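You operate a simulated robot arm through the tools that you are given. There is no shell and no other tool.

Carry out the task below with a simulated two-armed robot. There is one attempt and no reset: what you move stays moved.

Task
Move the white sensor to mark 1, clamp it and teach it.
Fine: its yellow button teaches it, once the knob is tight.

Only the result counts: the job must be done as asked and must still hold three seconds after the hand-in. Knocking over, shifting, dropping, spilling or breaking anything else fails it.

Robot
Two 7-joint arms with fingered hands on one trunk, on a base that moves. Base frame: it is fixed to the floor where the robot stands at the start and does not move with it; the origin is under the middle of the robot, x ahead of it, y to its left, z up. Readings come in mm, degrees, newtons and seconds.
The left shoulder is at the start at [46, 125, 1151], the right one opposite. With the tool pointing down near the work surface each hand reaches from about 380 to 820 mm from the robot's upright axis, wherever it stands, measured 20 degrees to its own side. Places, roughly: back brush [1500, -800, 900]; back post knob [1400, -800, 1100]; black knob of the white sensor [1700, -600, 800]; front post knob [1300, -1900, 1100]; white sensor [1800, -700, 800]; yellow sensor button [1800, -700, 800]. Payload 4 kg a hand.
The tool frame of a hand sits at the grasp point between the pads (the TCP): z along the fingers, y along the line on which they close. The tips reach 29 mm beyond it. The gripper opens to 100 mm; its body begins 34 mm behind the TCP. The gripper is a hand of 5 fingers: y runs from the thumb to the fingers, the wrist lies at [-15, -105, -177] in the tool frame, and closing takes about 1.5 s.
Orientation is that of the tool frame in the base frame, as a unit quaternion [x, y, z, w]. With the fingers straight down and the wrist toward the robot, the tool's x, y and z point along [0, 1, 0], [1, 0, 0] and [0, 0, -1] of the base frame.

Tools
- The arms move only by the tool servo_tool. It takes "left_deltas", "right_deltas" or both (then of equal length, played together; a hand with none holds still); each is a list of rows, each a list of 2 entries, a list of its own where there are three numbers: the shift along the tool's x, y, z in units of 50 mm (1.0 is 50 mm), then the turn, a rotation vector about the tool's x, y, z in units of 4 degrees (1.0 is 4 degrees). In form: [[[tx, ty, tz], [ax, ay, az]], ...]. A call has 1 to 20 rows; each row shifts and turns the commanded pose from where the row before left it, along the tool's axes as they then stand. "left_gripper" and "right_gripper" are, for a hand that has rows, the gripper command, from -1 (fully open) to 1 (shut), values between in proportion, set as the call begins (left out, the last holds). A call with a number of a shift or a turn outside -1 to 1 is refused whole. Each row takes 0.2 s and may step no farther than 50 mm and 8.6 degrees from the row before; otherwise, or with a gripper value out of range, the whole call is refused. A pose out of reach is approached as far as the arm can. The call stops where the force on the tool passes 40 N (or 10 N more than at its start, if that is more) or the arm is blocked; 0.2 s more then pass. The fingers move at their own pace (about 45 mm/s each) and stop on an object; they squeeze with about 25 N. The grip force told is the motor's: it shows also when the fingers shut on nothing. Time passes only in rows, and 0.2 s behind the last, so rows that do not move let the fingers close. The reply holds the time, the measured pose of the TCP, the force on the tool along the base axes, the opening and the grip force, in the units named above and with some noise, with the torque about the TCP (base axes, N m) and any sound that the robot's microphone picked up.
- Cameras (640 x 400 px; columns grow to the right, rows downward): "scene" is now at [143.1, 12.4, 1275.8]; the picture's right is [0.13, -0.99, 0.00], its down [-0.59, -0.08, -0.80] and it looks along [0.79, 0.10, -0.60] (base axes); focal length 265 px, centre (320, 200). "left" rides on the left gripper at [-66, -86, -121] in its tool frame; the picture's right is [-0.76, -0.31, 0.58], its down [0.59, -0.70, 0.40] and it looks along [0.28, 0.64, 0.71] (tool axes); focal length 247 px, centre (320, 200). "right" rides on the right gripper at [66, -86, -121] in its tool frame; the picture's right is [-0.76, 0.31, -0.58], its down [-0.59, -0.70, 0.40] and it looks along [-0.28, 0.64, 0.71] (tool axes); focal length 247 px, centre (320, 200). There is no depth. A picture from a camera that has moved, and an enlarged one, comes with that camera's place and axes in the base frame and with its lens.
- get_image(camera): a new picture of that camera. No time passes.
- move_column(by): moves the trunk up (or, below 0, down) by that many mm; the arms and the scene camera ride with it, the base frame stays. It gives what a move gives, with no picture.
- base_move(legs): drives the robot by 1 to 6 legs, each [ahead, turn to the left] in mm and degrees, along the robot's own axes; the way and the turn of a leg run together, so that a leg with both is an arc; at most 1500 mm and 180 degrees a leg. The arms and the cameras ride along, it lands a little off, and it stops where it bumps. It gives what a move gives.
- preshape(shape, hand): the hand has 5 fingers and takes this shape, open, in about a second: jaw (thumb against the fingers, like two jaws); tri (thumb and two fingers); tip (a fingertip pinch); poke (one finger out to press); point (the index stretched); flat (the hand flat); cup (the hand cupped); fist (a fist). The gripper value then closes the fingers along that shape, each until it touches; the sizes above hold for jaw. It gives what a move gives, with no picture.
- head_to(pan, tilt): turns the head with the scene camera to pan (to the left, within 80 degrees either way) and tilt (down, from -29 to 69), counted from straight ahead of the robot (the tilt from the chest, where the trunk bows). It gives what a move gives.
- close_up(camera, box): a new picture of the part [left, top, right, bottom] of that camera's present view, enlarged. No time passes.
- finish_job(): hands the job in; it is judged then, once.

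Places have to be worked out from the pictures, the camera data and where the tool is seen. Open the grippers and draw the arms clear of the work before you hand the job in, unless the task says otherwise.

The tools are called after "Request:" by a JSON object that holds its "op" and its "data". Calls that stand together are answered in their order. servo_tool: Moves the arms, as the interface text tells. Its arguments: {"type":"object","properties":{"left_deltas":{"type":"array"},"left_gripper":{"type":"number"},"right_deltas":{"type":"array"},"right_gripper":{"type":"number"}},"required":[]} The other tools are called the same way: move_column (by) moves the trunk up or down; preshape (shape, hand) gives the hand a shape; base_move (legs) drives the base; head_to (pan, tilt) turns the head that bears the scene camera; get_image (camera) takes a picture; close_up (camera, box) takes an enlarged picture of a part of a camera's view; finish_job () hands the job in.

At the start:

```text
time_s: 0.0
left_eef_pos: [550.0, 296.6, 1047.1]
left_orientation: [0.707, 0.707, -0.001, 0.001]
left_wrist_force: [-0.4, 0.2, 0.0]
left_moment: [0.02, 0.02, 0.01]
left_gripper_width: 99.9
left_finger_force: 0.0
left_shape: jaw
right_eef_pos: [585.8, -217.3, 1048.7]
right_orientation: [0.707, 0.707, 0.0, 0.0]
right_wrist_force: [-0.6, -0.6, 0.1]
right_moment: [-0.02, 0.01, 0.0]
right_gripper_width: 99.7
right_finger_force: 0.0
right_shape: jaw
trunk travel left (down, up): [-350.0, 397.0]
robot x, y, heading: [0.8, 1.5, 0.3]
head pan, tilt (commanded): [7.3, 36.7]
```

scene: 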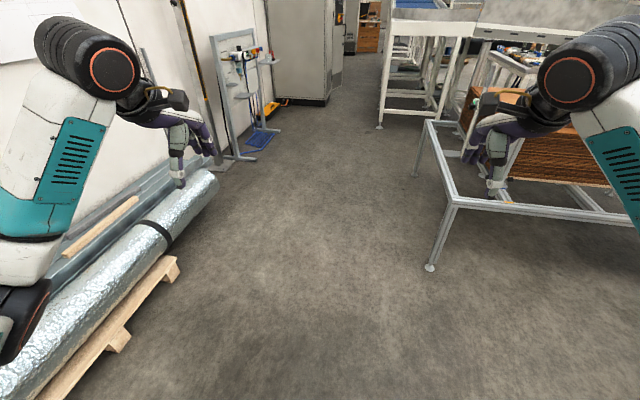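
right: 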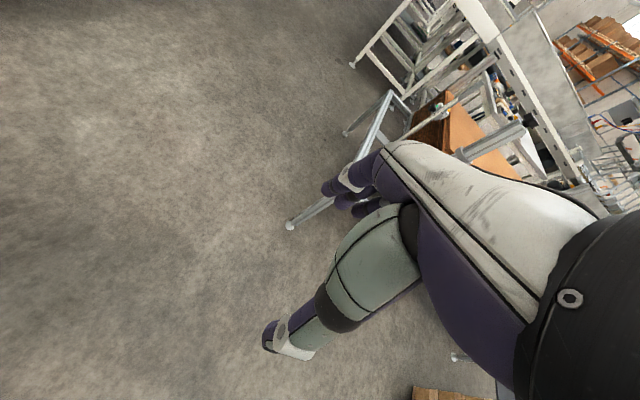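
left: 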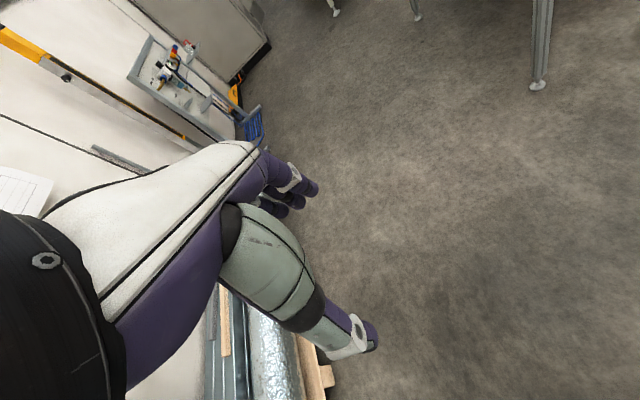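

The scene shows a frame and a conveyor to the right; the sensor should be about 1.8 m ahead and 0.7 m right. I turn the head toward it.

Request:
{"op": "head_to", "data": {"pan": -25, "tilt": 15}}

```text
time_s: 1.0
left_eef_pos: [549.3, 296.7, 1046.8]
left_orientation: [0.707, 0.707, 0.0, 0.0]
left_wrist_force: [0.4, -1.0, 0.1]
left_moment: [-0.01, 0.0, -0.02]
left_gripper_width: 99.8
left_finger_force: 0.0
left_shape: jaw
right_eef_pos: [585.0, -217.8, 1047.0]
right_orientation: [0.707, 0.707, 0.0, -0.001]
right_wrist_force: [-1.0, 0.0, 0.0]
right_moment: [0.01, 0.02, -0.02]
right_gripper_width: 99.7
right_finger_force: 0.0
right_shape: jaw
trunk travel left (down, up): [-350.0, 397.0]
robot x, y, heading: [-0.4, 1.3, 0.0]
head pan, tilt (commanded): [-25.0, 15.0]
```

The head is turned; now I take a picture and look for the workstation.

Request:
{"op": "get_image", "data": {"camera": "scene"}}

Request:
{"op": "close_up", "data": {"camera": "scene", "box": [220, 60, 540, 260]}}

```text
taken
camera scene: at [141.5, -38.1, 1310.3], right [-0.42, -0.91, 0.0], down [-0.24, 0.11, -0.97], along [0.88, -0.41, -0.26], focal length 265 px, centre (320, 200)
```

scene: 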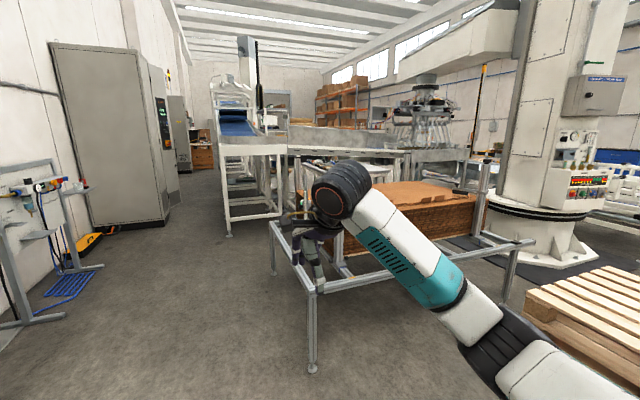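

```text
2.00 times, centred on (380, 160) of scene
camera zoom: at [141.5, -38.1, 1310.3], right [-0.42, -0.91, 0.0], down [-0.24, 0.11, -0.97], along [0.88, -0.41, -0.26], focal length 531 px, centre (200, 280)
```

zoom: 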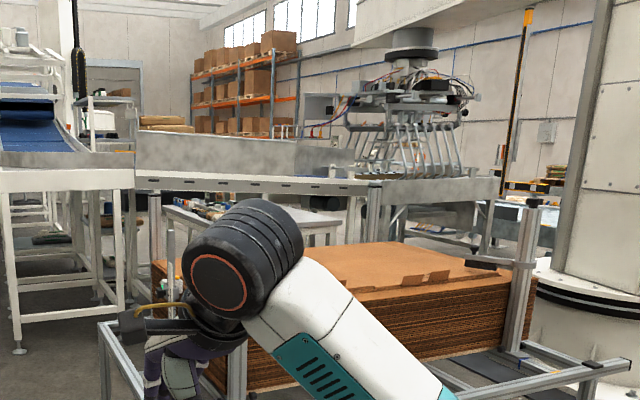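

The arm blocks part of the view; I judge the frame's left side to run along x from 1250 to 2300 at y of about -550, with a clear aisle left of it. I drive ahead in the aisle and look to the right.

Request:
{"op": "base_move", "data": {"legs": [[1000, 0]]}}

Request:
{"op": "head_to", "data": {"pan": -50, "tilt": 25}}

Request:
{"op": "get_image", "data": {"camera": "scene"}}

```text
time_s: 6.1
left_eef_pos: [1519.9, 317.2, 1046.8]
left_orientation: [0.699, 0.715, 0.0, 0.0]
left_wrist_force: [0.1, 1.2, 0.2]
left_moment: [0.0, -0.01, 0.01]
left_gripper_width: 99.7
left_finger_force: 0.1
left_shape: jaw
right_eef_pos: [1566.1, -194.9, 1048.0]
right_orientation: [0.7, 0.714, -0.001, 0.0]
right_wrist_force: [0.9, -0.1, -0.7]
right_moment: [0.03, -0.02, 0.04]
right_gripper_width: 99.6
right_finger_force: 0.0
right_shape: jaw
trunk travel left (down, up): [-350.0, 397.0]
robot x, y, heading: [977.5, 7.3, 1.1]
head pan, tilt (commanded): [-25.0, 15.0]
```

```text
time_s: 7.0
left_eef_pos: [1519.8, 318.1, 1047.3]
left_orientation: [0.7, 0.714, 0.0, 0.0]
left_wrist_force: [-0.5, -0.2, -0.1]
left_moment: [0.02, -0.04, 0.0]
left_gripper_width: 99.9
left_finger_force: 0.1
left_shape: jaw
right_eef_pos: [1566.8, -195.7, 1047.2]
right_orientation: [0.7, 0.714, 0.0, 0.0]
right_wrist_force: [0.6, 0.3, 1.0]
right_moment: [-0.03, -0.02, 0.0]
right_gripper_width: 100.0
right_finger_force: 0.1
right_shape: jaw
trunk travel left (down, up): [-350.0, 397.0]
robot x, y, heading: [973.6, 6.4, 1.2]
head pan, tilt (commanded): [-50.0, 25.0]
```

```text
taken
camera scene: at [1093.7, -56.9, 1294.2], right [-0.75, -0.66, 0.0], down [-0.28, 0.32, -0.91], along [0.6, -0.68, -0.42], focal length 265 px, centre (320, 200)
```

scene: 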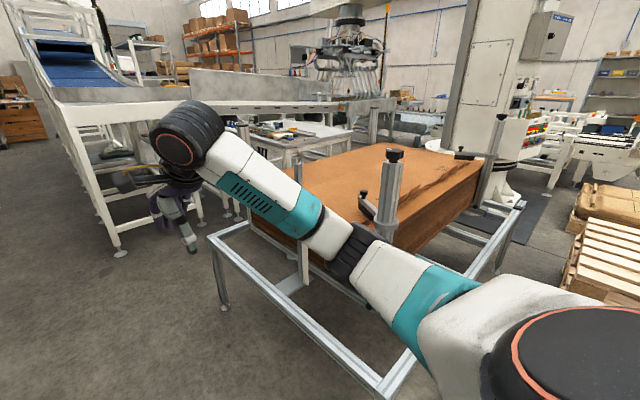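

The back post with its black knob is at about (394,155) in the picture, and the sensor must be hidden behind my right arm. I drive further along and turn to face the frame's side.

Request:
{"op": "base_move", "data": {"legs": [[750, 0], [0, -91]]}}

Request:
{"op": "head_to", "data": {"pan": 0, "tilt": 40}}

Request:
{"op": "get_image", "data": {"camera": "scene"}}

```text
time_s: 15.0
left_eef_pos: [2021.3, -528.6, 1046.9]
left_orientation: [1.0, -0.005, 0.0, 0.001]
left_wrist_force: [0.3, 0.3, -0.5]
left_moment: [0.04, -0.03, 0.01]
left_gripper_width: 99.8
left_finger_force: 0.1
left_shape: jaw
right_eef_pos: [1506.7, -559.9, 1046.9]
right_orientation: [1.0, -0.004, 0.001, 0.0]
right_wrist_force: [0.1, -0.5, -1.3]
right_moment: [0.0, -0.02, 0.0]
right_gripper_width: 99.8
right_finger_force: 0.1
right_shape: jaw
trunk travel left (down, up): [-350.0, 397.0]
robot x, y, heading: [1732.5, 22.9, -90.6]
head pan, tilt (commanded): [-50.0, 25.0]
```

```text
time_s: 16.2
left_eef_pos: [2021.8, -529.0, 1046.5]
left_orientation: [1.0, -0.005, 0.0, 0.0]
left_wrist_force: [-0.4, -0.7, 0.4]
left_moment: [-0.02, -0.01, -0.02]
left_gripper_width: 99.7
left_finger_force: 0.1
left_shape: jaw
right_eef_pos: [1507.8, -559.5, 1047.8]
right_orientation: [1.0, -0.004, 0.0, 0.001]
right_wrist_force: [0.9, 0.3, 0.0]
right_moment: [0.03, 0.0, 0.02]
right_gripper_width: 100.2
right_finger_force: 0.0
right_shape: jaw
trunk travel left (down, up): [-350.0, 397.0]
robot x, y, heading: [1734.6, 18.7, -90.5]
head pan, tilt (commanded): [0.0, 40.0]
```

```text
taken
camera scene: at [1728.1, -117.9, 1270.9], right [-1.0, 0.01, 0.0], down [0.01, 0.64, -0.77], along [-0.01, -0.77, -0.64], focal length 265 px, centre (320, 200)
```

scene: 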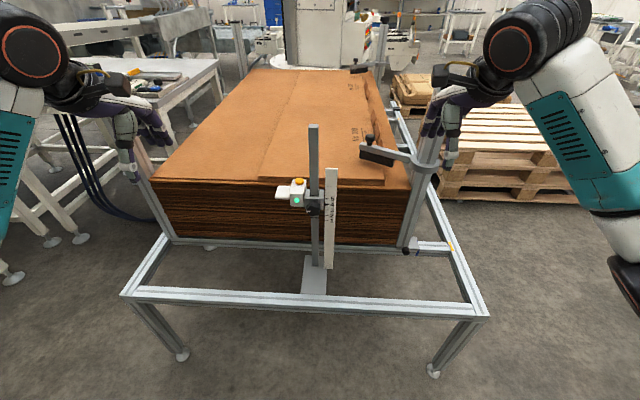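

The white sensor on its post is in view at about (297,195), with a scale beside it at (330,210). I enlarge it.

Request:
{"op": "close_up", "data": {"camera": "scene", "box": [256, 110, 384, 190]}}

Request:
{"op": "close_up", "data": {"camera": "scene", "box": [264, 165, 360, 225]}}

Request:
{"op": "close_up", "data": {"camera": "scene", "box": [256, 200, 384, 280]}}

Request:
{"op": "close_up", "data": {"camera": "scene", "box": [340, 110, 480, 260]}}

```text
5.00 times, centred on (320, 150) of scene
camera zoom: at [1728.1, -117.9, 1270.9], right [-1.0, 0.01, 0.0], down [0.01, 0.64, -0.77], along [-0.01, -0.77, -0.64], focal length 1327 px, centre (320, 450)
```

zoom: 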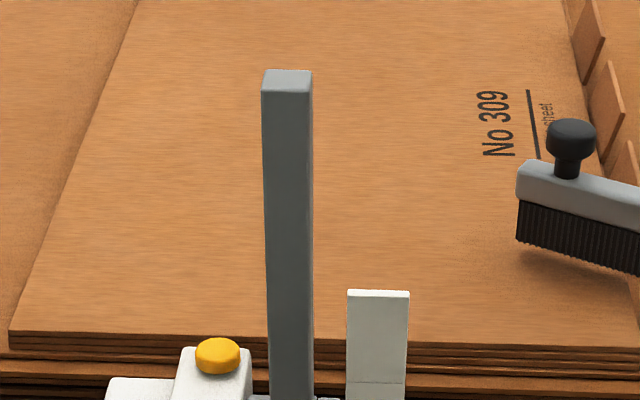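

```text
6.67 times, centred on (312, 195) of scene
camera zoom: at [1728.1, -117.9, 1270.9], right [-1.0, 0.01, 0.0], down [0.01, 0.64, -0.77], along [-0.01, -0.77, -0.64], focal length 1769 px, centre (373, 233)
```

zoom: 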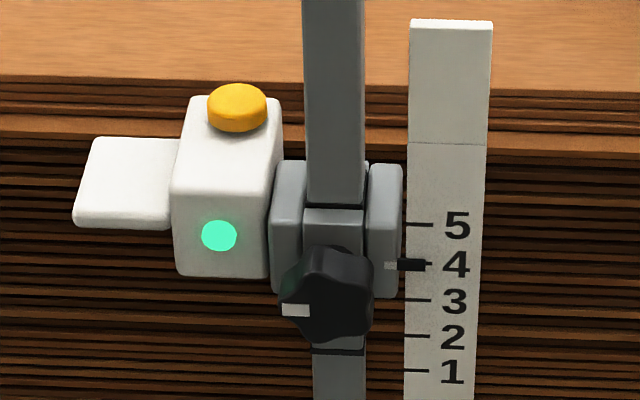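

```text
5.00 times, centred on (320, 240) of scene
camera zoom: at [1728.1, -117.9, 1270.9], right [-1.0, 0.01, 0.0], down [0.01, 0.64, -0.77], along [-0.01, -0.77, -0.64], focal length 1327 px, centre (320, 0)
```

zoom: 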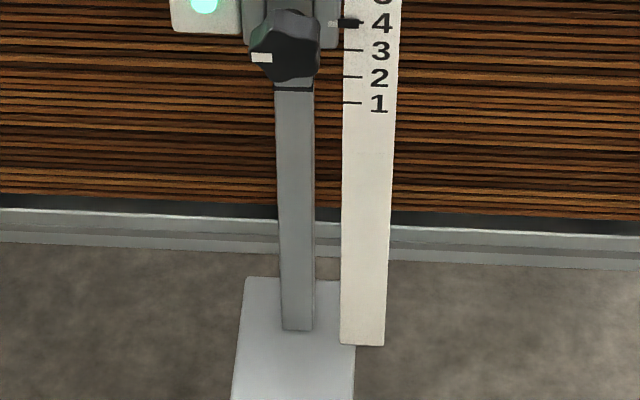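

```text
2.67 times, centred on (410, 185) of scene
camera zoom: at [1728.1, -117.9, 1270.9], right [-1.0, 0.01, 0.0], down [0.01, 0.64, -0.77], along [-0.01, -0.77, -0.64], focal length 708 px, centre (80, 240)
```

zoom: 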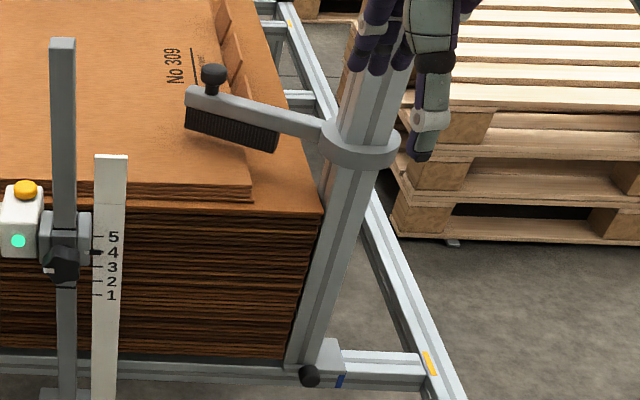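

The slider sits at mark 4, held by a black knob facing me; the yellow button is on top of the white sensor. To get depths I raise the trunk and take a second view.

Request:
{"op": "move_column", "data": {"by": 150}}

Request:
{"op": "get_image", "data": {"camera": "scene"}}

Request:
{"op": "close_up", "data": {"camera": "scene", "box": [264, 200, 360, 260]}}

```text
time_s: 17.9
left_eef_pos: [2020.5, -530.2, 1196.8]
left_orientation: [1.0, -0.005, 0.0, -0.001]
left_wrist_force: [-0.6, -0.2, 0.2]
left_moment: [0.01, 0.01, 0.0]
left_gripper_width: 99.9
left_finger_force: 0.1
left_shape: jaw
right_eef_pos: [1506.9, -559.9, 1196.5]
right_orientation: [1.0, -0.005, 0.0, -0.001]
right_wrist_force: [-0.1, -1.0, 1.2]
right_moment: [-0.01, -0.02, 0.0]
right_gripper_width: 100.1
right_finger_force: 0.1
right_shape: jaw
trunk travel left (down, up): [-500.0, 247.0]
robot x, y, heading: [1732.4, 24.0, -90.6]
head pan, tilt (commanded): [0.0, 40.0]
```

```text
taken
camera scene: at [1728.4, -94.8, 1422.7], right [-1.0, 0.01, 0.0], down [0.01, 0.64, -0.77], along [-0.01, -0.77, -0.64], focal length 265 px, centre (320, 200)
```

scene: 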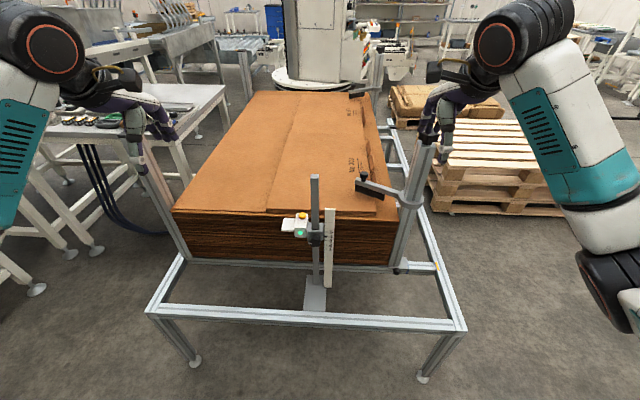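

```text
6.67 times, centred on (312, 230) of scene
camera zoom: at [1728.4, -94.8, 1422.7], right [-1.0, 0.01, 0.0], down [0.01, 0.64, -0.77], along [-0.01, -0.77, -0.64], focal length 1769 px, centre (373, 0)
```

zoom: 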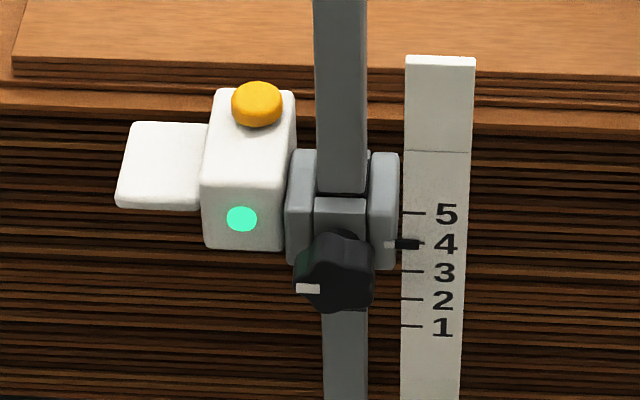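

Triangulating from the two heights: knob front near (1740,-642,799), marks 20 mm apart with mark 1 at z≈743 and mark 4 at z≈803, yellow button near (1779,-711,845). I lower the trunk back, then draw the right hand in and turn its fingers forward.

Request:
{"op": "move_column", "data": {"by": -150}}

Request:
{"op": "servo_tool", "data": {"right_deltas": [[[0.5, -0.9, 0], [0, 0, 0]], [[0.5, -0.9, 0], [0, 0, 0]], [[0.5, -0.5, 0], [0, 0, 0]]]}}

Request:
{"op": "servo_tool", "data": {"right_deltas": [[[0, 0, 0], [-1, -1, -1]], [[0, 0, 0], [-1, -1, -1]], [[0, 0, 0], [-1, -1, -1]], [[0, 0, 0], [-1, -1, -1]], [[0, 0, 0], [-1, -1, -1]], [[0, 0, 0], [-1, -1, -1]], [[0, 0, 0], [-1, -1, -1]], [[0, 0, 0], [-1, -1, -1]], [[0, 0, 0], [-1, -1, -1]], [[0, 0, 0], [-1, -1, -1]], [[0, 0, 0], [-1, -1, -1]], [[0, 0, 0], [-1, -1, -1]], [[0, 0, 0], [-1, -1, -1]], [[0, 0, 0], [-1, -1, -1]], [[0, 0, 0], [-1, -1, -1]], [[0, 0, 0], [-1, -1, -1]], [[0, 0, 0], [-1, -1, -1]], [[0, 0, 0], [-0.32, -0.32, -0.32]]]}}

Request:
{"op": "get_image", "data": {"camera": "scene"}}

Request:
{"op": "get_image", "data": {"camera": "right"}}

```text
time_s: 19.7
left_eef_pos: [2020.5, -528.9, 1047.5]
left_orientation: [1.0, -0.005, 0.0, 0.0]
left_wrist_force: [0.1, 0.5, -0.3]
left_moment: [-0.01, -0.02, -0.06]
left_gripper_width: 99.6
left_finger_force: 0.0
left_shape: jaw
right_eef_pos: [1507.7, -559.4, 1047.2]
right_orientation: [1.0, -0.004, 0.0, 0.001]
right_wrist_force: [-0.7, 0.0, 0.1]
right_moment: [0.01, 0.01, 0.0]
right_gripper_width: 100.0
right_finger_force: 0.1
right_shape: jaw
trunk travel left (down, up): [-350.0, 397.0]
robot x, y, heading: [1730.9, 22.9, -90.6]
head pan, tilt (commanded): [0.0, 40.0]
```

```text
refused: row 1 steps farther than a row can; nothing moved
```

```text
time_s: 23.5
left_eef_pos: [2021.4, -529.4, 1047.4]
left_orientation: [1.0, -0.005, 0.001, 0.0]
left_wrist_force: [1.0, -0.1, 0.4]
left_moment: [0.01, -0.02, 0.0]
left_gripper_width: 99.7
left_finger_force: 0.1
left_shape: jaw
right_eef_pos: [1507.4, -559.3, 1047.0]
right_orientation: [-0.502, -0.497, 0.503, -0.498]
right_wrist_force: [-0.4, 0.3, 0.1]
right_moment: [-0.01, 0.02, 0.0]
right_gripper_width: 99.9
right_finger_force: 0.2
right_shape: jaw
trunk travel left (down, up): [-350.0, 397.0]
robot x, y, heading: [1730.7, 23.2, -90.6]
head pan, tilt (commanded): [0.0, 40.0]
```

```text
taken
camera scene: at [1728.1, -117.9, 1270.8], right [-1.0, 0.01, 0.0], down [0.01, 0.64, -0.77], along [-0.01, -0.77, -0.64], focal length 265 px, centre (320, 200)
```

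scene: 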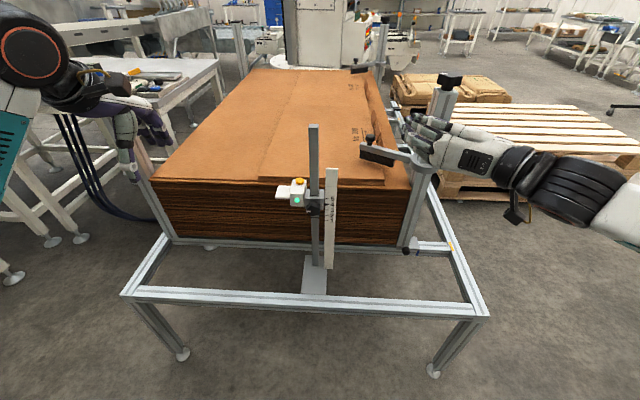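

```text
taken
camera right: at [1421.9, -439.4, 982.0], right [0.31, 0.58, 0.76], down [-0.71, -0.39, 0.59], along [0.64, -0.72, 0.28], focal length 247 px, centre (320, 200)
```

right: 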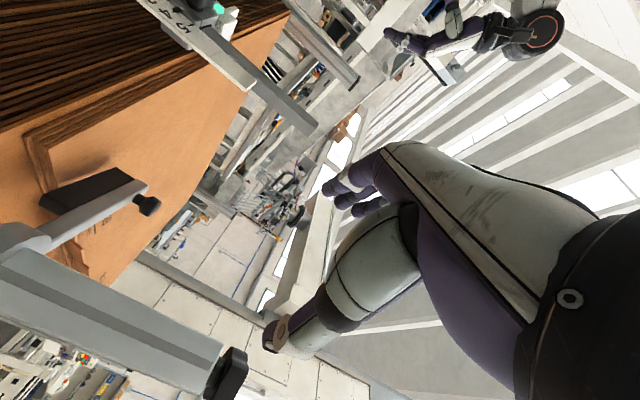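

The fingers now point forward with the wrist to the right (tool x down, y along base +x, z along -y). I try the three-finger shape and look at the hand.

Request:
{"op": "preshape", "data": {"hand": "right", "shape": "tri"}}

Request:
{"op": "get_image", "data": {"camera": "right"}}

Request:
{"op": "close_up", "data": {"camera": "scene", "box": [370, 80, 530, 180]}}

```text
time_s: 24.4
left_eef_pos: [2021.4, -529.9, 1046.5]
left_orientation: [1.0, -0.005, 0.0, 0.0]
left_wrist_force: [0.7, -0.4, 0.4]
left_moment: [-0.01, -0.01, 0.0]
left_gripper_width: 99.7
left_finger_force: 0.1
left_shape: jaw
right_eef_pos: [1506.9, -560.1, 1047.8]
right_orientation: [-0.502, -0.498, 0.502, -0.498]
right_wrist_force: [-0.2, 0.0, 0.5]
right_moment: [0.01, 0.0, -0.03]
right_gripper_width: 100.0
right_finger_force: 0.0
right_shape: tri
trunk travel left (down, up): [-350.0, 397.0]
robot x, y, heading: [1731.5, 24.9, -90.6]
head pan, tilt (commanded): [0.0, 40.0]
```

```text
taken
camera right: at [1422.1, -439.1, 981.9], right [0.31, 0.57, 0.76], down [-0.71, -0.39, 0.59], along [0.63, -0.72, 0.28], focal length 247 px, centre (320, 200)
```

right: 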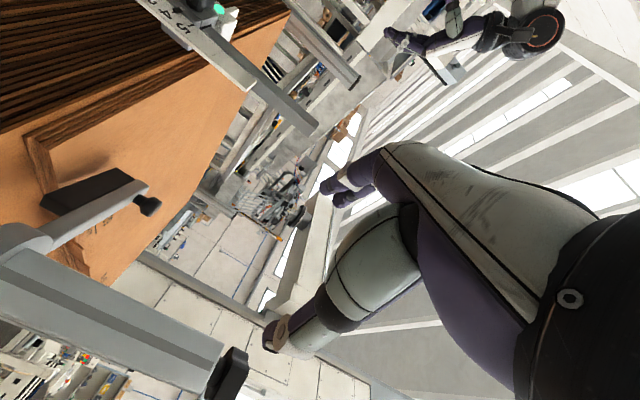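

```text
4.00 times, centred on (450, 130) of scene
camera zoom: at [1728.1, -117.9, 1270.8], right [-1.0, 0.01, 0.0], down [0.01, 0.64, -0.77], along [-0.01, -0.77, -0.64], focal length 1061 px, centre (-200, 480)
```

zoom: 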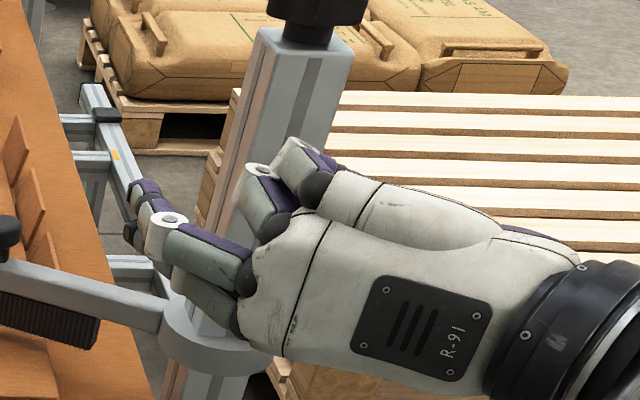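

The hand has thumb on the right and two fingers on the left, centred on the TCP. I back it off and bring it in front of the knob, still about 100 mm short of it.

Request:
{"op": "servo_tool", "data": {"right_deltas": [[[0, 0, -0.8], [0, 0, 0]], [[0, 0, -0.8], [0, 0, 0]], [[0.61, 0.58, 0], [0, 0, 0]], [[0.61, 0.58, 0], [0, 0, 0]], [[0.61, 0.58, 0], [0, 0, 0]], [[0.61, 0.58, 0], [0, 0, 0]], [[0.61, 0.58, 0], [0, 0, 0]], [[0.61, 0.58, 0], [0, 0, 0]], [[0.61, 0.58, 0], [0, 0, 0]], [[0.61, 0.58, 0], [0, 0, 0]], [[0, 0, 0], [0, 0, 0]]]}}

Request:
{"op": "get_image", "data": {"camera": "scene"}}

Request:
{"op": "get_image", "data": {"camera": "right"}}

```text
time_s: 26.8
left_eef_pos: [2022.5, -528.3, 1047.7]
left_orientation: [1.0, -0.005, 0.0, -0.001]
left_wrist_force: [0.5, 0.1, -0.1]
left_moment: [0.0, -0.02, 0.03]
left_gripper_width: 99.8
left_finger_force: 0.1
left_shape: jaw
right_eef_pos: [1743.2, -481.5, 803.9]
right_orientation: [-0.502, -0.498, 0.502, -0.498]
right_wrist_force: [-0.6, 0.1, -0.2]
right_moment: [-0.01, 0.0, -0.04]
right_gripper_width: 99.7
right_finger_force: 0.1
right_shape: tri
trunk travel left (down, up): [-350.0, 397.0]
robot x, y, heading: [1726.3, 21.6, -90.7]
head pan, tilt (commanded): [0.0, 40.0]
```

```text
taken
camera scene: at [1728.2, -117.8, 1270.9], right [-1.0, 0.01, 0.0], down [0.01, 0.64, -0.77], along [-0.01, -0.77, -0.64], focal length 265 px, centre (320, 200)
```

scene: 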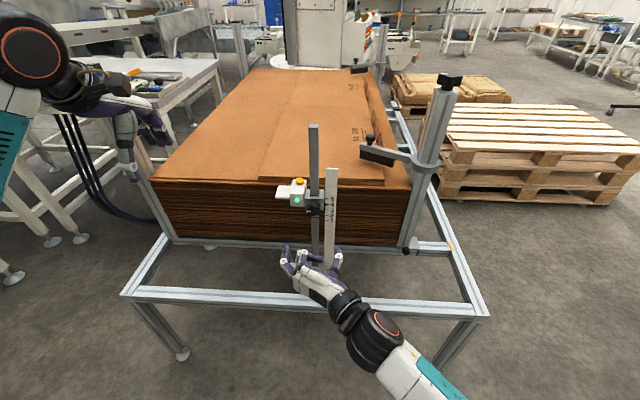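

```text
taken
camera right: at [1657.4, -360.1, 738.9], right [0.31, 0.57, 0.76], down [-0.71, -0.39, 0.59], along [0.64, -0.72, 0.28], focal length 247 px, centre (320, 200)
```

right: 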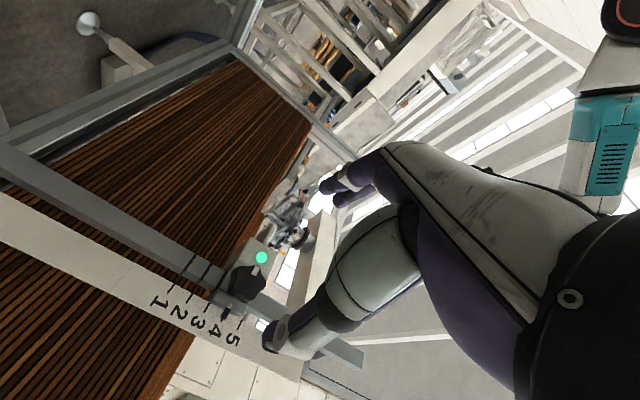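

The right hand camera gives a second viewpoint on the knob and scale; I enlarge it.

Request:
{"op": "close_up", "data": {"camera": "right", "box": [140, 210, 320, 360]}}

Request:
{"op": "close_up", "data": {"camera": "scene", "box": [256, 170, 384, 330]}}

```text
2.67 times, centred on (230, 285) of right
camera zoom: at [1657.4, -360.1, 738.9], right [0.31, 0.57, 0.76], down [-0.71, -0.39, 0.59], along [0.64, -0.72, 0.28], focal length 659 px, centre (560, -27)
```

zoom: 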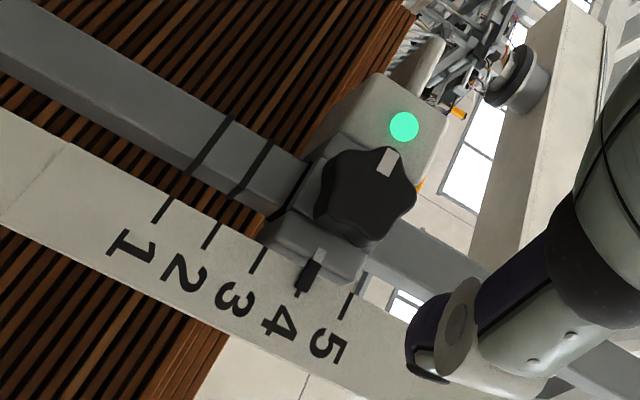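

```text
2.50 times, centred on (320, 250) of scene
camera zoom: at [1728.2, -117.8, 1270.9], right [-1.0, 0.01, 0.0], down [0.01, 0.64, -0.77], along [-0.01, -0.77, -0.64], focal length 663 px, centre (320, 75)
```

zoom: 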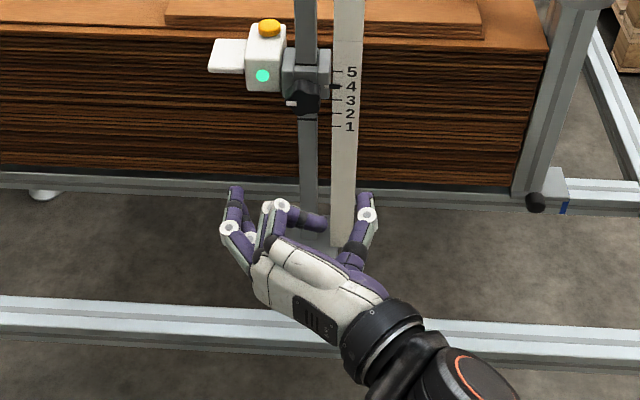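

Combining both cameras, the knob's front face is near (1739.5,-624,807), its white mark pointing to base +x, and the pointer is level with it at mark 4 (z≈807; mark 1 at z≈747). Before gripping, I test how far the wrist can roll in the tightening sense (positive about tool z) in free space.

Request:
{"op": "servo_tool", "data": {"right_deltas": [[[0, 0, 0], [0, 0, 1]], [[0, 0, 0], [0, 0, 1]], [[0, 0, 0], [0, 0, 1]], [[0, 0, 0], [0, 0, 1]], [[0, 0, 0], [0, 0, 1]], [[0, 0, 0], [0, 0, 1]], [[0, 0, 0], [0, 0, 1]], [[0, 0, 0], [0, 0, 1]], [[0, 0, 0], [0, 0, 1]], [[0, 0, 0], [0, 0, 1]], [[0, 0, 0], [0, 0, 1]], [[0, 0, 0], [0, 0, 1]], [[0, 0, 0], [0, 0, 1]], [[0, 0, 0], [0, 0, 1]], [[0, 0, 0], [0, 0, 1]]]}}

Request:
{"op": "get_image", "data": {"camera": "scene"}}

```text
time_s: 30.0
left_eef_pos: [2020.8, -528.9, 1047.7]
left_orientation: [1.0, -0.006, 0.0, 0.0]
left_wrist_force: [0.7, 0.3, 0.1]
left_moment: [0.02, 0.0, 0.01]
left_gripper_width: 100.0
left_finger_force: 0.1
left_shape: jaw
right_eef_pos: [1740.6, -480.9, 803.5]
right_orientation: [0.684, 0.18, -0.185, 0.682]
right_wrist_force: [1.1, -0.2, 0.5]
right_moment: [-0.01, -0.06, -0.01]
right_gripper_width: 99.6
right_finger_force: 0.1
right_shape: tri
trunk travel left (down, up): [-350.0, 397.0]
robot x, y, heading: [1731.9, 22.2, -90.7]
head pan, tilt (commanded): [0.0, 40.0]
```

```text
taken
camera scene: at [1728.3, -117.8, 1270.9], right [-1.0, 0.01, 0.0], down [0.01, 0.64, -0.77], along [-0.01, -0.77, -0.64], focal length 265 px, centre (320, 200)
```

scene: 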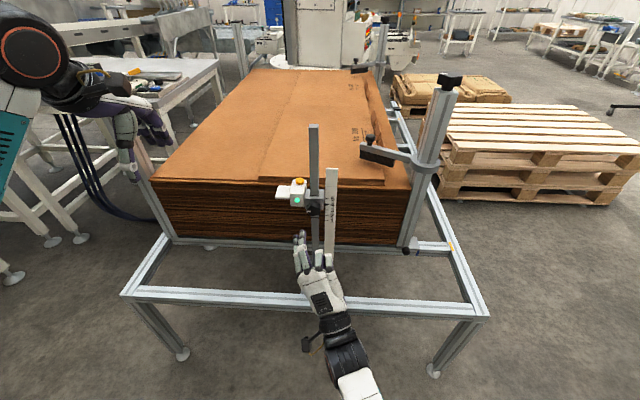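

Plus 60 degrees tracks well. Now I test the loosening sense back through 0 and as far as it goes.

Request:
{"op": "servo_tool", "data": {"right_deltas": [[[0, 0, 0], [0, 0, -1]], [[0, 0, 0], [0, 0, -1]], [[0, 0, 0], [0, 0, -1]], [[0, 0, 0], [0, 0, -1]], [[0, 0, 0], [0, 0, -1]], [[0, 0, 0], [0, 0, -1]], [[0, 0, 0], [0, 0, -1]], [[0, 0, 0], [0, 0, -1]], [[0, 0, 0], [0, 0, -1]], [[0, 0, 0], [0, 0, -1]], [[0, 0, 0], [0, 0, -1]], [[0, 0, 0], [0, 0, -1]], [[0, 0, 0], [0, 0, -1]], [[0, 0, 0], [0, 0, -1]], [[0, 0, 0], [0, 0, -1]], [[0, 0, 0], [0, 0, -1]], [[0, 0, 0], [0, 0, -1]], [[0, 0, 0], [0, 0, -1]], [[0, 0, 0], [0, 0, -1]], [[0, 0, 0], [0, 0, -1]]]}}

Request:
{"op": "servo_tool", "data": {"right_deltas": [[[0, 0, 0], [0, 0, -1]], [[0, 0, 0], [0, 0, -1]], [[0, 0, 0], [0, 0, -1]], [[0, 0, 0], [0, 0, -1]], [[0, 0, 0], [0, 0, -1]], [[0, 0, 0], [0, 0, -1]], [[0, 0, 0], [0, 0, -1]], [[0, 0, 0], [0, 0, -1]], [[0, 0, 0], [0, 0, -1]], [[0, 0, 0], [0, 0, -1]], [[0, 0, 0], [0, 0, -1]], [[0, 0, 0], [0, 0, -1]], [[0, 0, 0], [0, 0, -1]], [[0, 0, 0], [0, 0, -1]], [[0, 0, 0], [0, 0, -1]]]}}

Request:
{"op": "get_image", "data": {"camera": "scene"}}

```text
time_s: 34.2
left_eef_pos: [2020.5, -529.8, 1048.1]
left_orientation: [1.0, -0.004, 0.0, 0.0]
left_wrist_force: [-0.2, 0.9, -0.1]
left_moment: [0.0, -0.02, 0.05]
left_gripper_width: 99.8
left_finger_force: 0.1
left_shape: jaw
right_eef_pos: [1739.7, -482.0, 803.1]
right_orientation: [-0.407, -0.578, 0.581, -0.403]
right_wrist_force: [-0.6, 0.0, 0.0]
right_moment: [0.0, -0.01, 0.0]
right_gripper_width: 99.7
right_finger_force: 0.0
right_shape: tri
trunk travel left (down, up): [-350.0, 397.0]
robot x, y, heading: [1728.7, 24.1, -90.6]
head pan, tilt (commanded): [0.0, 40.0]
```

```text
time_s: 37.4
left_eef_pos: [2022.1, -529.7, 1047.0]
left_orientation: [1.0, -0.005, 0.0, 0.0]
left_wrist_force: [0.7, 0.1, -0.5]
left_moment: [-0.02, -0.01, -0.01]
left_gripper_width: 99.9
left_finger_force: 0.1
left_shape: jaw
right_eef_pos: [1739.6, -482.2, 804.0]
right_orientation: [-0.063, -0.704, 0.705, -0.058]
right_wrist_force: [0.8, -0.1, 0.0]
right_moment: [-0.01, 0.04, -0.01]
right_gripper_width: 99.8
right_finger_force: 0.0
right_shape: tri
trunk travel left (down, up): [-350.0, 397.0]
robot x, y, heading: [1728.1, 23.3, -90.6]
head pan, tilt (commanded): [0.0, 40.0]
```

```text
taken
camera scene: at [1728.4, -117.9, 1270.8], right [-1.0, 0.01, 0.0], down [0.01, 0.64, -0.77], along [-0.01, -0.77, -0.64], focal length 265 px, centre (320, 200)
```

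scene: 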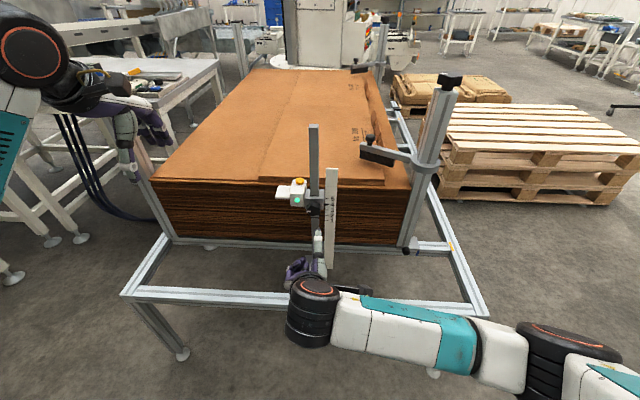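

The wrist tracks from +60 to -80 degrees. I check a bit further in the loosening sense.

Request:
{"op": "servo_tool", "data": {"right_deltas": [[[0, 0, 0], [0, 0, -1]], [[0, 0, 0], [0, 0, -1]], [[0, 0, 0], [0, 0, -1]], [[0, 0, 0], [0, 0, -1]], [[0, 0, 0], [0, 0, -1]], [[0, 0, 0], [0, 0, -1]], [[0, 0, 0], [0, 0, -1]], [[0, 0, 0], [0, 0, -1]], [[0, 0, 0], [0, 0, -1]], [[0, 0, 0], [0, 0, -1]], [[0, 0, 0], [0, 0, -1]], [[0, 0, 0], [0, 0, -1]], [[0, 0, 0], [0, 0, -1]], [[0, 0, 0], [0, 0, -1]], [[0, 0, 0], [0, 0, -1]]]}}

```text
time_s: 40.6
left_eef_pos: [2021.3, -528.5, 1047.2]
left_orientation: [1.0, -0.006, -0.001, 0.0]
left_wrist_force: [-0.3, 0.1, 0.1]
left_moment: [0.01, 0.0, -0.02]
left_gripper_width: 99.9
left_finger_force: 0.0
left_shape: jaw
right_eef_pos: [1740.7, -482.3, 802.7]
right_orientation: [-0.297, 0.642, -0.639, -0.302]
right_wrist_force: [0.1, 0.1, 0.1]
right_moment: [-0.02, 0.0, -0.02]
right_gripper_width: 99.8
right_finger_force: 0.2
right_shape: tri
trunk travel left (down, up): [-350.0, 397.0]
robot x, y, heading: [1733.1, 23.3, -90.8]
head pan, tilt (commanded): [0.0, 40.0]
```

The wrist rolls freely to -140 degrees, so I have about 200 degrees of turn. I roll back to +60, where I will grip the knob.

Request:
{"op": "servo_tool", "data": {"right_deltas": [[[0, 0, 0], [0, 0, 1]], [[0, 0, 0], [0, 0, 1]], [[0, 0, 0], [0, 0, 1]], [[0, 0, 0], [0, 0, 1]], [[0, 0, 0], [0, 0, 1]], [[0, 0, 0], [0, 0, 1]], [[0, 0, 0], [0, 0, 1]], [[0, 0, 0], [0, 0, 1]], [[0, 0, 0], [0, 0, 1]], [[0, 0, 0], [0, 0, 1]], [[0, 0, 0], [0, 0, 1]], [[0, 0, 0], [0, 0, 1]], [[0, 0, 0], [0, 0, 1]], [[0, 0, 0], [0, 0, 1]], [[0, 0, 0], [0, 0, 1]], [[0, 0, 0], [0, 0, 1]], [[0, 0, 0], [0, 0, 1]], [[0, 0, 0], [0, 0, 1]], [[0, 0, 0], [0, 0, 1]], [[0, 0, 0], [0, 0, 1]]]}}

Request:
{"op": "servo_tool", "data": {"right_deltas": [[[0, 0, 0], [0, 0, 1]], [[0, 0, 0], [0, 0, 1]], [[0, 0, 0], [0, 0, 1]], [[0, 0, 0], [0, 0, 1]], [[0, 0, 0], [0, 0, 1]], [[0, 0, 0], [0, 0, 1]], [[0, 0, 0], [0, 0, 1]], [[0, 0, 0], [0, 0, 1]], [[0, 0, 0], [0, 0, 1]], [[0, 0, 0], [0, 0, 1]], [[0, 0, 0], [0, 0, 1]], [[0, 0, 0], [0, 0, 1]], [[0, 0, 0], [0, 0, 1]], [[0, 0, 0], [0, 0, 1]], [[0, 0, 0], [0, 0, 1]], [[0, 0, 0], [0, 0, 1]], [[0, 0, 0], [0, 0, 1]], [[0, 0, 0], [0, 0, 1]], [[0, 0, 0], [0, 0, 1]], [[0, 0, 0], [0, 0, 1]]]}}

Request:
{"op": "servo_tool", "data": {"right_deltas": [[[0, 0, 0], [0, 0, 1]], [[0, 0, 0], [0, 0, 1]], [[0, 0, 0], [0, 0, 1]], [[0, 0, 0], [0, 0, 1]], [[0, 0, 0], [0, 0, 1]], [[0, 0, 0], [0, 0, 1]], [[0, 0, 0], [0, 0, 1]], [[0, 0, 0], [0, 0, 1]], [[0, 0, 0], [0, 0, 1]], [[0, 0, 0], [0, 0, 1]], [[0, 0, 0], [0, 0, 0]]]}}

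Request:
{"op": "get_image", "data": {"camera": "right"}}

Request:
{"op": "close_up", "data": {"camera": "scene", "box": [256, 160, 384, 320]}}

```text
time_s: 44.8
left_eef_pos: [2021.8, -528.0, 1047.5]
left_orientation: [1.0, -0.006, 0.0, 0.0]
left_wrist_force: [0.1, 0.0, -0.1]
left_moment: [0.03, -0.02, 0.03]
left_gripper_width: 99.9
left_finger_force: 0.0
left_shape: jaw
right_eef_pos: [1739.1, -481.5, 805.0]
right_orientation: [-0.186, -0.682, 0.684, -0.179]
right_wrist_force: [-0.5, -0.3, 0.8]
right_moment: [0.02, -0.01, 0.05]
right_gripper_width: 99.7
right_finger_force: 0.0
right_shape: tri
trunk travel left (down, up): [-350.0, 397.0]
robot x, y, heading: [1728.3, 22.5, -90.5]
head pan, tilt (commanded): [0.0, 40.0]
```

```text
time_s: 49.0
left_eef_pos: [2022.3, -528.7, 1047.3]
left_orientation: [1.0, -0.006, -0.001, -0.001]
left_wrist_force: [0.0, 0.2, 0.3]
left_moment: [0.01, 0.01, -0.03]
left_gripper_width: 99.9
left_finger_force: 0.1
left_shape: jaw
right_eef_pos: [1739.6, -482.1, 803.4]
right_orientation: [0.581, 0.403, -0.408, 0.578]
right_wrist_force: [-0.4, -1.0, -0.4]
right_moment: [-0.01, 0.01, 0.0]
right_gripper_width: 99.8
right_finger_force: 0.0
right_shape: tri
trunk travel left (down, up): [-350.0, 397.0]
robot x, y, heading: [1731.3, 24.8, -90.4]
head pan, tilt (commanded): [0.0, 40.0]
```

```text
time_s: 51.4
left_eef_pos: [2021.3, -529.6, 1047.5]
left_orientation: [1.0, -0.005, 0.0, -0.001]
left_wrist_force: [-0.2, -0.3, 0.2]
left_moment: [0.01, 0.01, -0.04]
left_gripper_width: 99.7
left_finger_force: 0.0
left_shape: jaw
right_eef_pos: [1739.9, -482.2, 802.8]
right_orientation: [0.684, 0.179, -0.187, 0.682]
right_wrist_force: [0.6, 0.3, -0.1]
right_moment: [-0.01, 0.05, 0.0]
right_gripper_width: 99.8
right_finger_force: 0.0
right_shape: tri
trunk travel left (down, up): [-350.0, 397.0]
robot x, y, heading: [1730.7, 21.4, -90.4]
head pan, tilt (commanded): [0.0, 40.0]
```

```text
taken
camera right: at [1754.6, -362.3, 696.5], right [-0.5, 0.58, 0.64], down [-0.87, -0.39, -0.32], along [0.07, -0.71, 0.7], focal length 247 px, centre (320, 200)
```

right: 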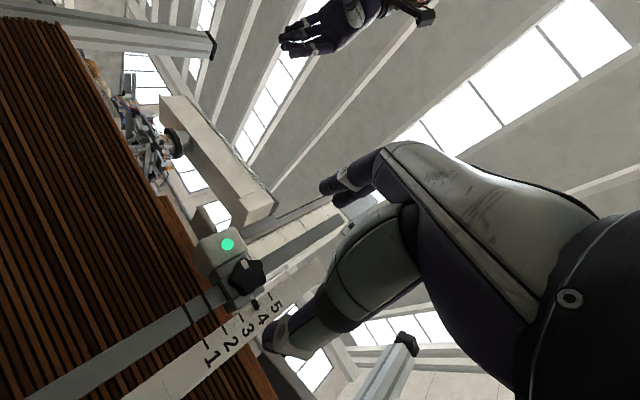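

```text
2.50 times, centred on (320, 240) of scene
camera zoom: at [1728.3, -117.8, 1270.9], right [-1.0, 0.01, 0.0], down [0.01, 0.64, -0.77], along [-0.01, -0.77, -0.64], focal length 663 px, centre (320, 100)
```

zoom: 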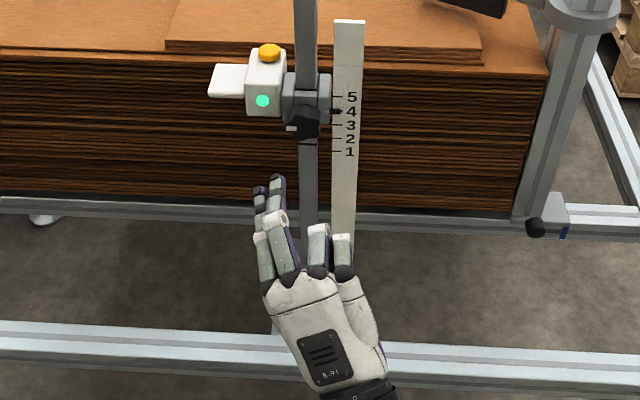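

I check the knob once more from this new hand-camera viewpoint.

Request:
{"op": "close_up", "data": {"camera": "right", "box": [170, 210, 298, 370]}}

```text
2.50 times, centred on (234, 290) of right
camera zoom: at [1754.6, -362.3, 696.5], right [-0.5, 0.58, 0.64], down [-0.87, -0.39, -0.32], along [0.07, -0.71, 0.7], focal length 617 px, centre (535, -25)
```

zoom: 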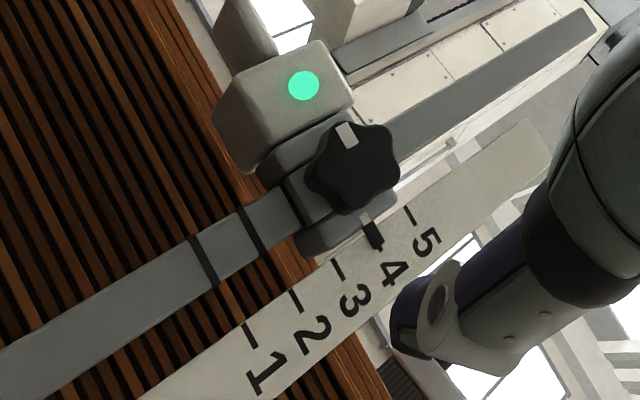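

The estimates agree: knob face at about (1740,-624,806). I move forward until the fingertips are almost level with the knob face, hand open.

Request:
{"op": "servo_tool", "data": {"right_deltas": [[[0, 0.07, 0.5], [0, 0, 0]], [[0, 0, 0.5], [0, 0, 0]], [[0, 0, 0.5], [0, 0, 0]], [[0, 0, 0.5], [0, 0, 0]], [[0, 0, 0], [0, 0, 0]]], "right_gripper": -1}}

Request:
{"op": "close_up", "data": {"camera": "scene", "box": [272, 160, 368, 220]}}

Request:
{"op": "get_image", "data": {"camera": "right"}}

```text
time_s: 52.6
left_eef_pos: [2021.8, -529.4, 1047.1]
left_orientation: [1.0, -0.005, 0.0, 0.0]
left_wrist_force: [-0.2, -0.4, -0.3]
left_moment: [-0.01, 0.0, 0.01]
left_gripper_width: 99.9
left_finger_force: 0.0
left_shape: jaw
right_eef_pos: [1740.0, -581.1, 805.1]
right_orientation: [0.684, 0.179, -0.186, 0.682]
right_wrist_force: [-0.5, 0.2, -0.2]
right_moment: [-0.01, 0.0, 0.01]
right_gripper_width: 100.1
right_finger_force: 0.0
right_shape: tri
trunk travel left (down, up): [-350.0, 397.0]
robot x, y, heading: [1728.0, 21.4, -90.4]
head pan, tilt (commanded): [0.0, 40.0]
```

```text
6.67 times, centred on (320, 190) of scene
camera zoom: at [1728.3, -117.8, 1270.9], right [-1.0, 0.01, 0.0], down [0.01, 0.64, -0.77], along [-0.01, -0.77, -0.64], focal length 1769 px, centre (320, 267)
```

zoom: 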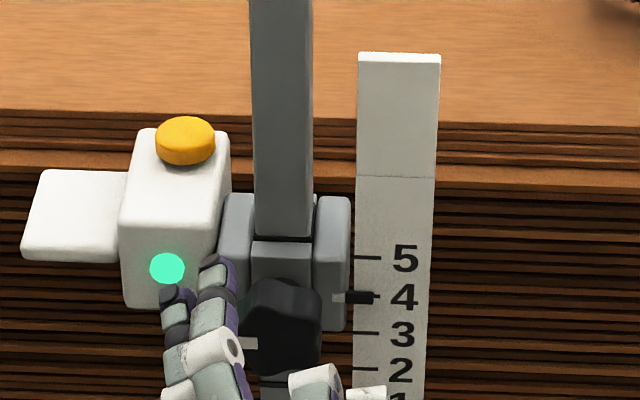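

```text
taken
camera right: at [1754.5, -462.4, 699.6], right [-0.5, 0.58, 0.64], down [-0.87, -0.39, -0.31], along [0.07, -0.71, 0.7], focal length 247 px, centre (320, 200)
```

right: 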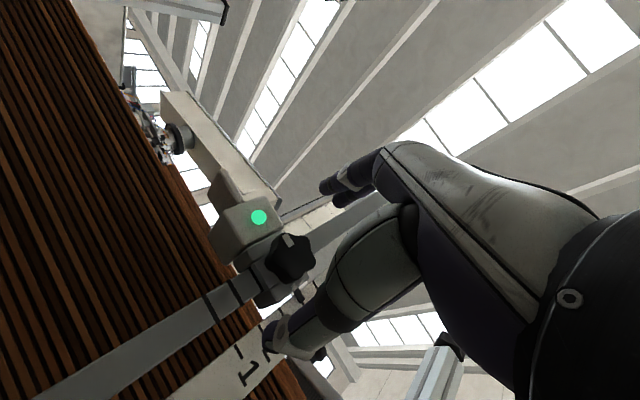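

The knob sits between the fingers and the thumb. I go 33 mm further so the tips overlap the knob but stay short of the sensor's front and the scale.

Request:
{"op": "servo_tool", "data": {"right_deltas": [[[0, 0, 0.22], [0, 0, 0]], [[0, 0, 0.22], [0, 0, 0]], [[0, 0, 0.22], [0, 0, 0]], [[0, 0, 0], [0, 0, 0]]]}}

Request:
{"op": "close_up", "data": {"camera": "scene", "box": [272, 160, 368, 220]}}

Request:
{"op": "close_up", "data": {"camera": "right", "box": [200, 130, 400, 380]}}

```text
time_s: 53.6
left_eef_pos: [2021.2, -529.7, 1046.3]
left_orientation: [1.0, -0.005, 0.001, 0.0]
left_wrist_force: [-0.6, 0.0, 0.6]
left_moment: [0.01, 0.0, -0.02]
left_gripper_width: 99.8
left_finger_force: 0.1
left_shape: jaw
right_eef_pos: [1739.7, -615.8, 806.0]
right_orientation: [0.684, 0.181, -0.186, 0.682]
right_wrist_force: [0.2, 0.5, 0.3]
right_moment: [-0.03, -0.01, -0.04]
right_gripper_width: 99.6
right_finger_force: 0.0
right_shape: tri
trunk travel left (down, up): [-350.0, 397.0]
robot x, y, heading: [1729.2, 23.8, -90.9]
head pan, tilt (commanded): [0.0, 40.0]
```

```text
6.67 times, centred on (320, 190) of scene
camera zoom: at [1728.3, -117.9, 1270.8], right [-1.0, 0.01, 0.0], down [0.01, 0.64, -0.77], along [-0.01, -0.77, -0.64], focal length 1769 px, centre (320, 267)
```

zoom: 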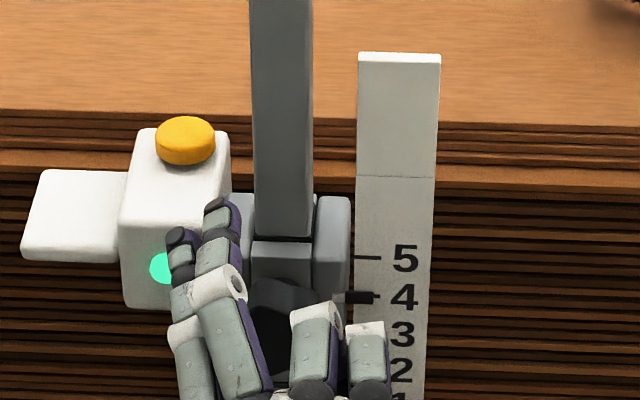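

```text
1.60 times, centred on (300, 255) of right
camera zoom: at [1754.1, -496.0, 699.2], right [-0.5, 0.58, 0.64], down [-0.87, -0.39, -0.31], along [0.07, -0.71, 0.7], focal length 395 px, centre (352, 112)
```

zoom: 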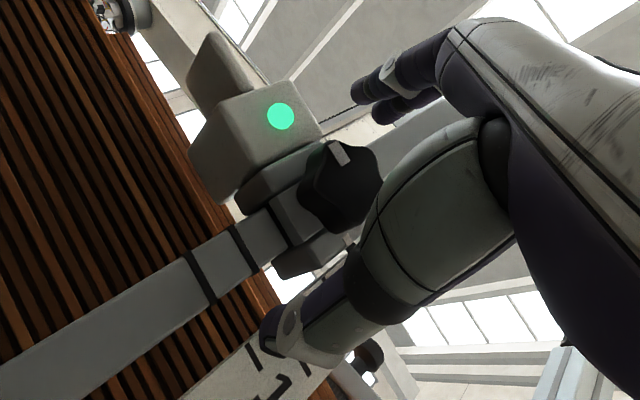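

No contact so far; the knob lies between the tips and thumb. I close the fingers on it.

Request:
{"op": "servo_tool", "data": {"right_deltas": [[[0, 0, 0], [0, 0, 0]], [[0, 0, 0], [0, 0, 0]], [[0, 0, 0], [0, 0, 0]], [[0, 0, 0], [0, 0, 0]], [[0, 0, 0], [0, 0, 0]], [[0, 0, 0], [0, 0, 0]], [[0, 0, 0], [0, 0, 0]], [[0, 0, 0], [0, 0, 0]], [[0, 0, 0], [0, 0, 0]]], "right_gripper": 1}}

Request:
{"op": "close_up", "data": {"camera": "scene", "box": [272, 160, 368, 220]}}

Request:
{"op": "close_up", "data": {"camera": "right", "box": [200, 130, 400, 380]}}

```text
time_s: 55.6
left_eef_pos: [2021.6, -530.3, 1046.9]
left_orientation: [1.0, -0.006, 0.001, 0.0]
left_wrist_force: [0.6, 0.9, 0.7]
left_moment: [0.02, -0.02, -0.01]
left_gripper_width: 99.6
left_finger_force: 0.1
left_shape: jaw
right_eef_pos: [1740.4, -614.5, 805.7]
right_orientation: [0.684, 0.18, -0.186, 0.682]
right_wrist_force: [1.4, -1.6, -1.9]
right_moment: [0.01, 0.03, 0.04]
right_gripper_width: 29.3
right_finger_force: 24.8
right_shape: tri
trunk travel left (down, up): [-350.0, 397.0]
robot x, y, heading: [1733.3, 22.9, -90.6]
head pan, tilt (commanded): [0.0, 40.0]
```

```text
6.67 times, centred on (320, 190) of scene
camera zoom: at [1728.4, -118.2, 1270.8], right [-1.0, 0.01, 0.0], down [0.01, 0.64, -0.77], along [-0.01, -0.77, -0.64], focal length 1769 px, centre (320, 267)
```

zoom: 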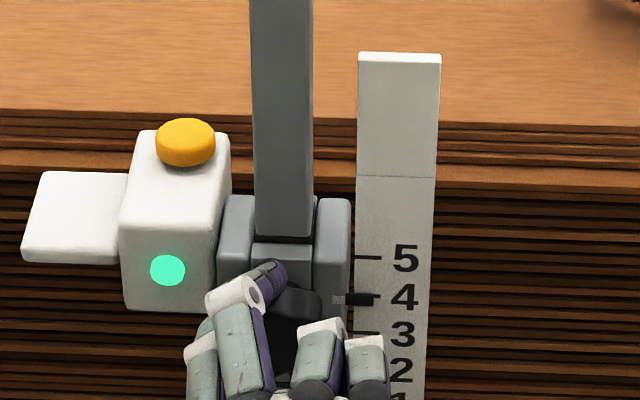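

```text
1.60 times, centred on (300, 255) of right
camera zoom: at [1754.1, -496.0, 698.9], right [-0.5, 0.58, 0.65], down [-0.87, -0.39, -0.31], along [0.07, -0.71, 0.7], focal length 395 px, centre (352, 112)
```

zoom: 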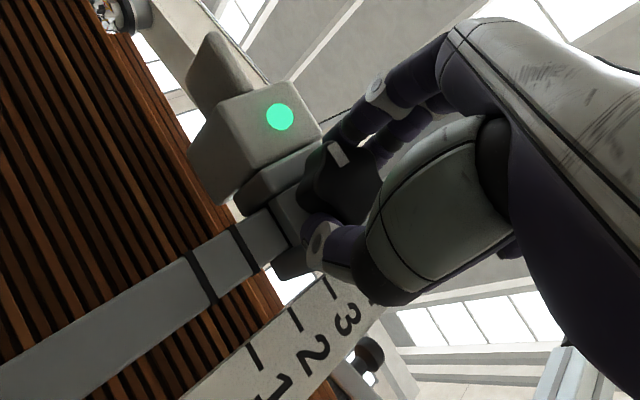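

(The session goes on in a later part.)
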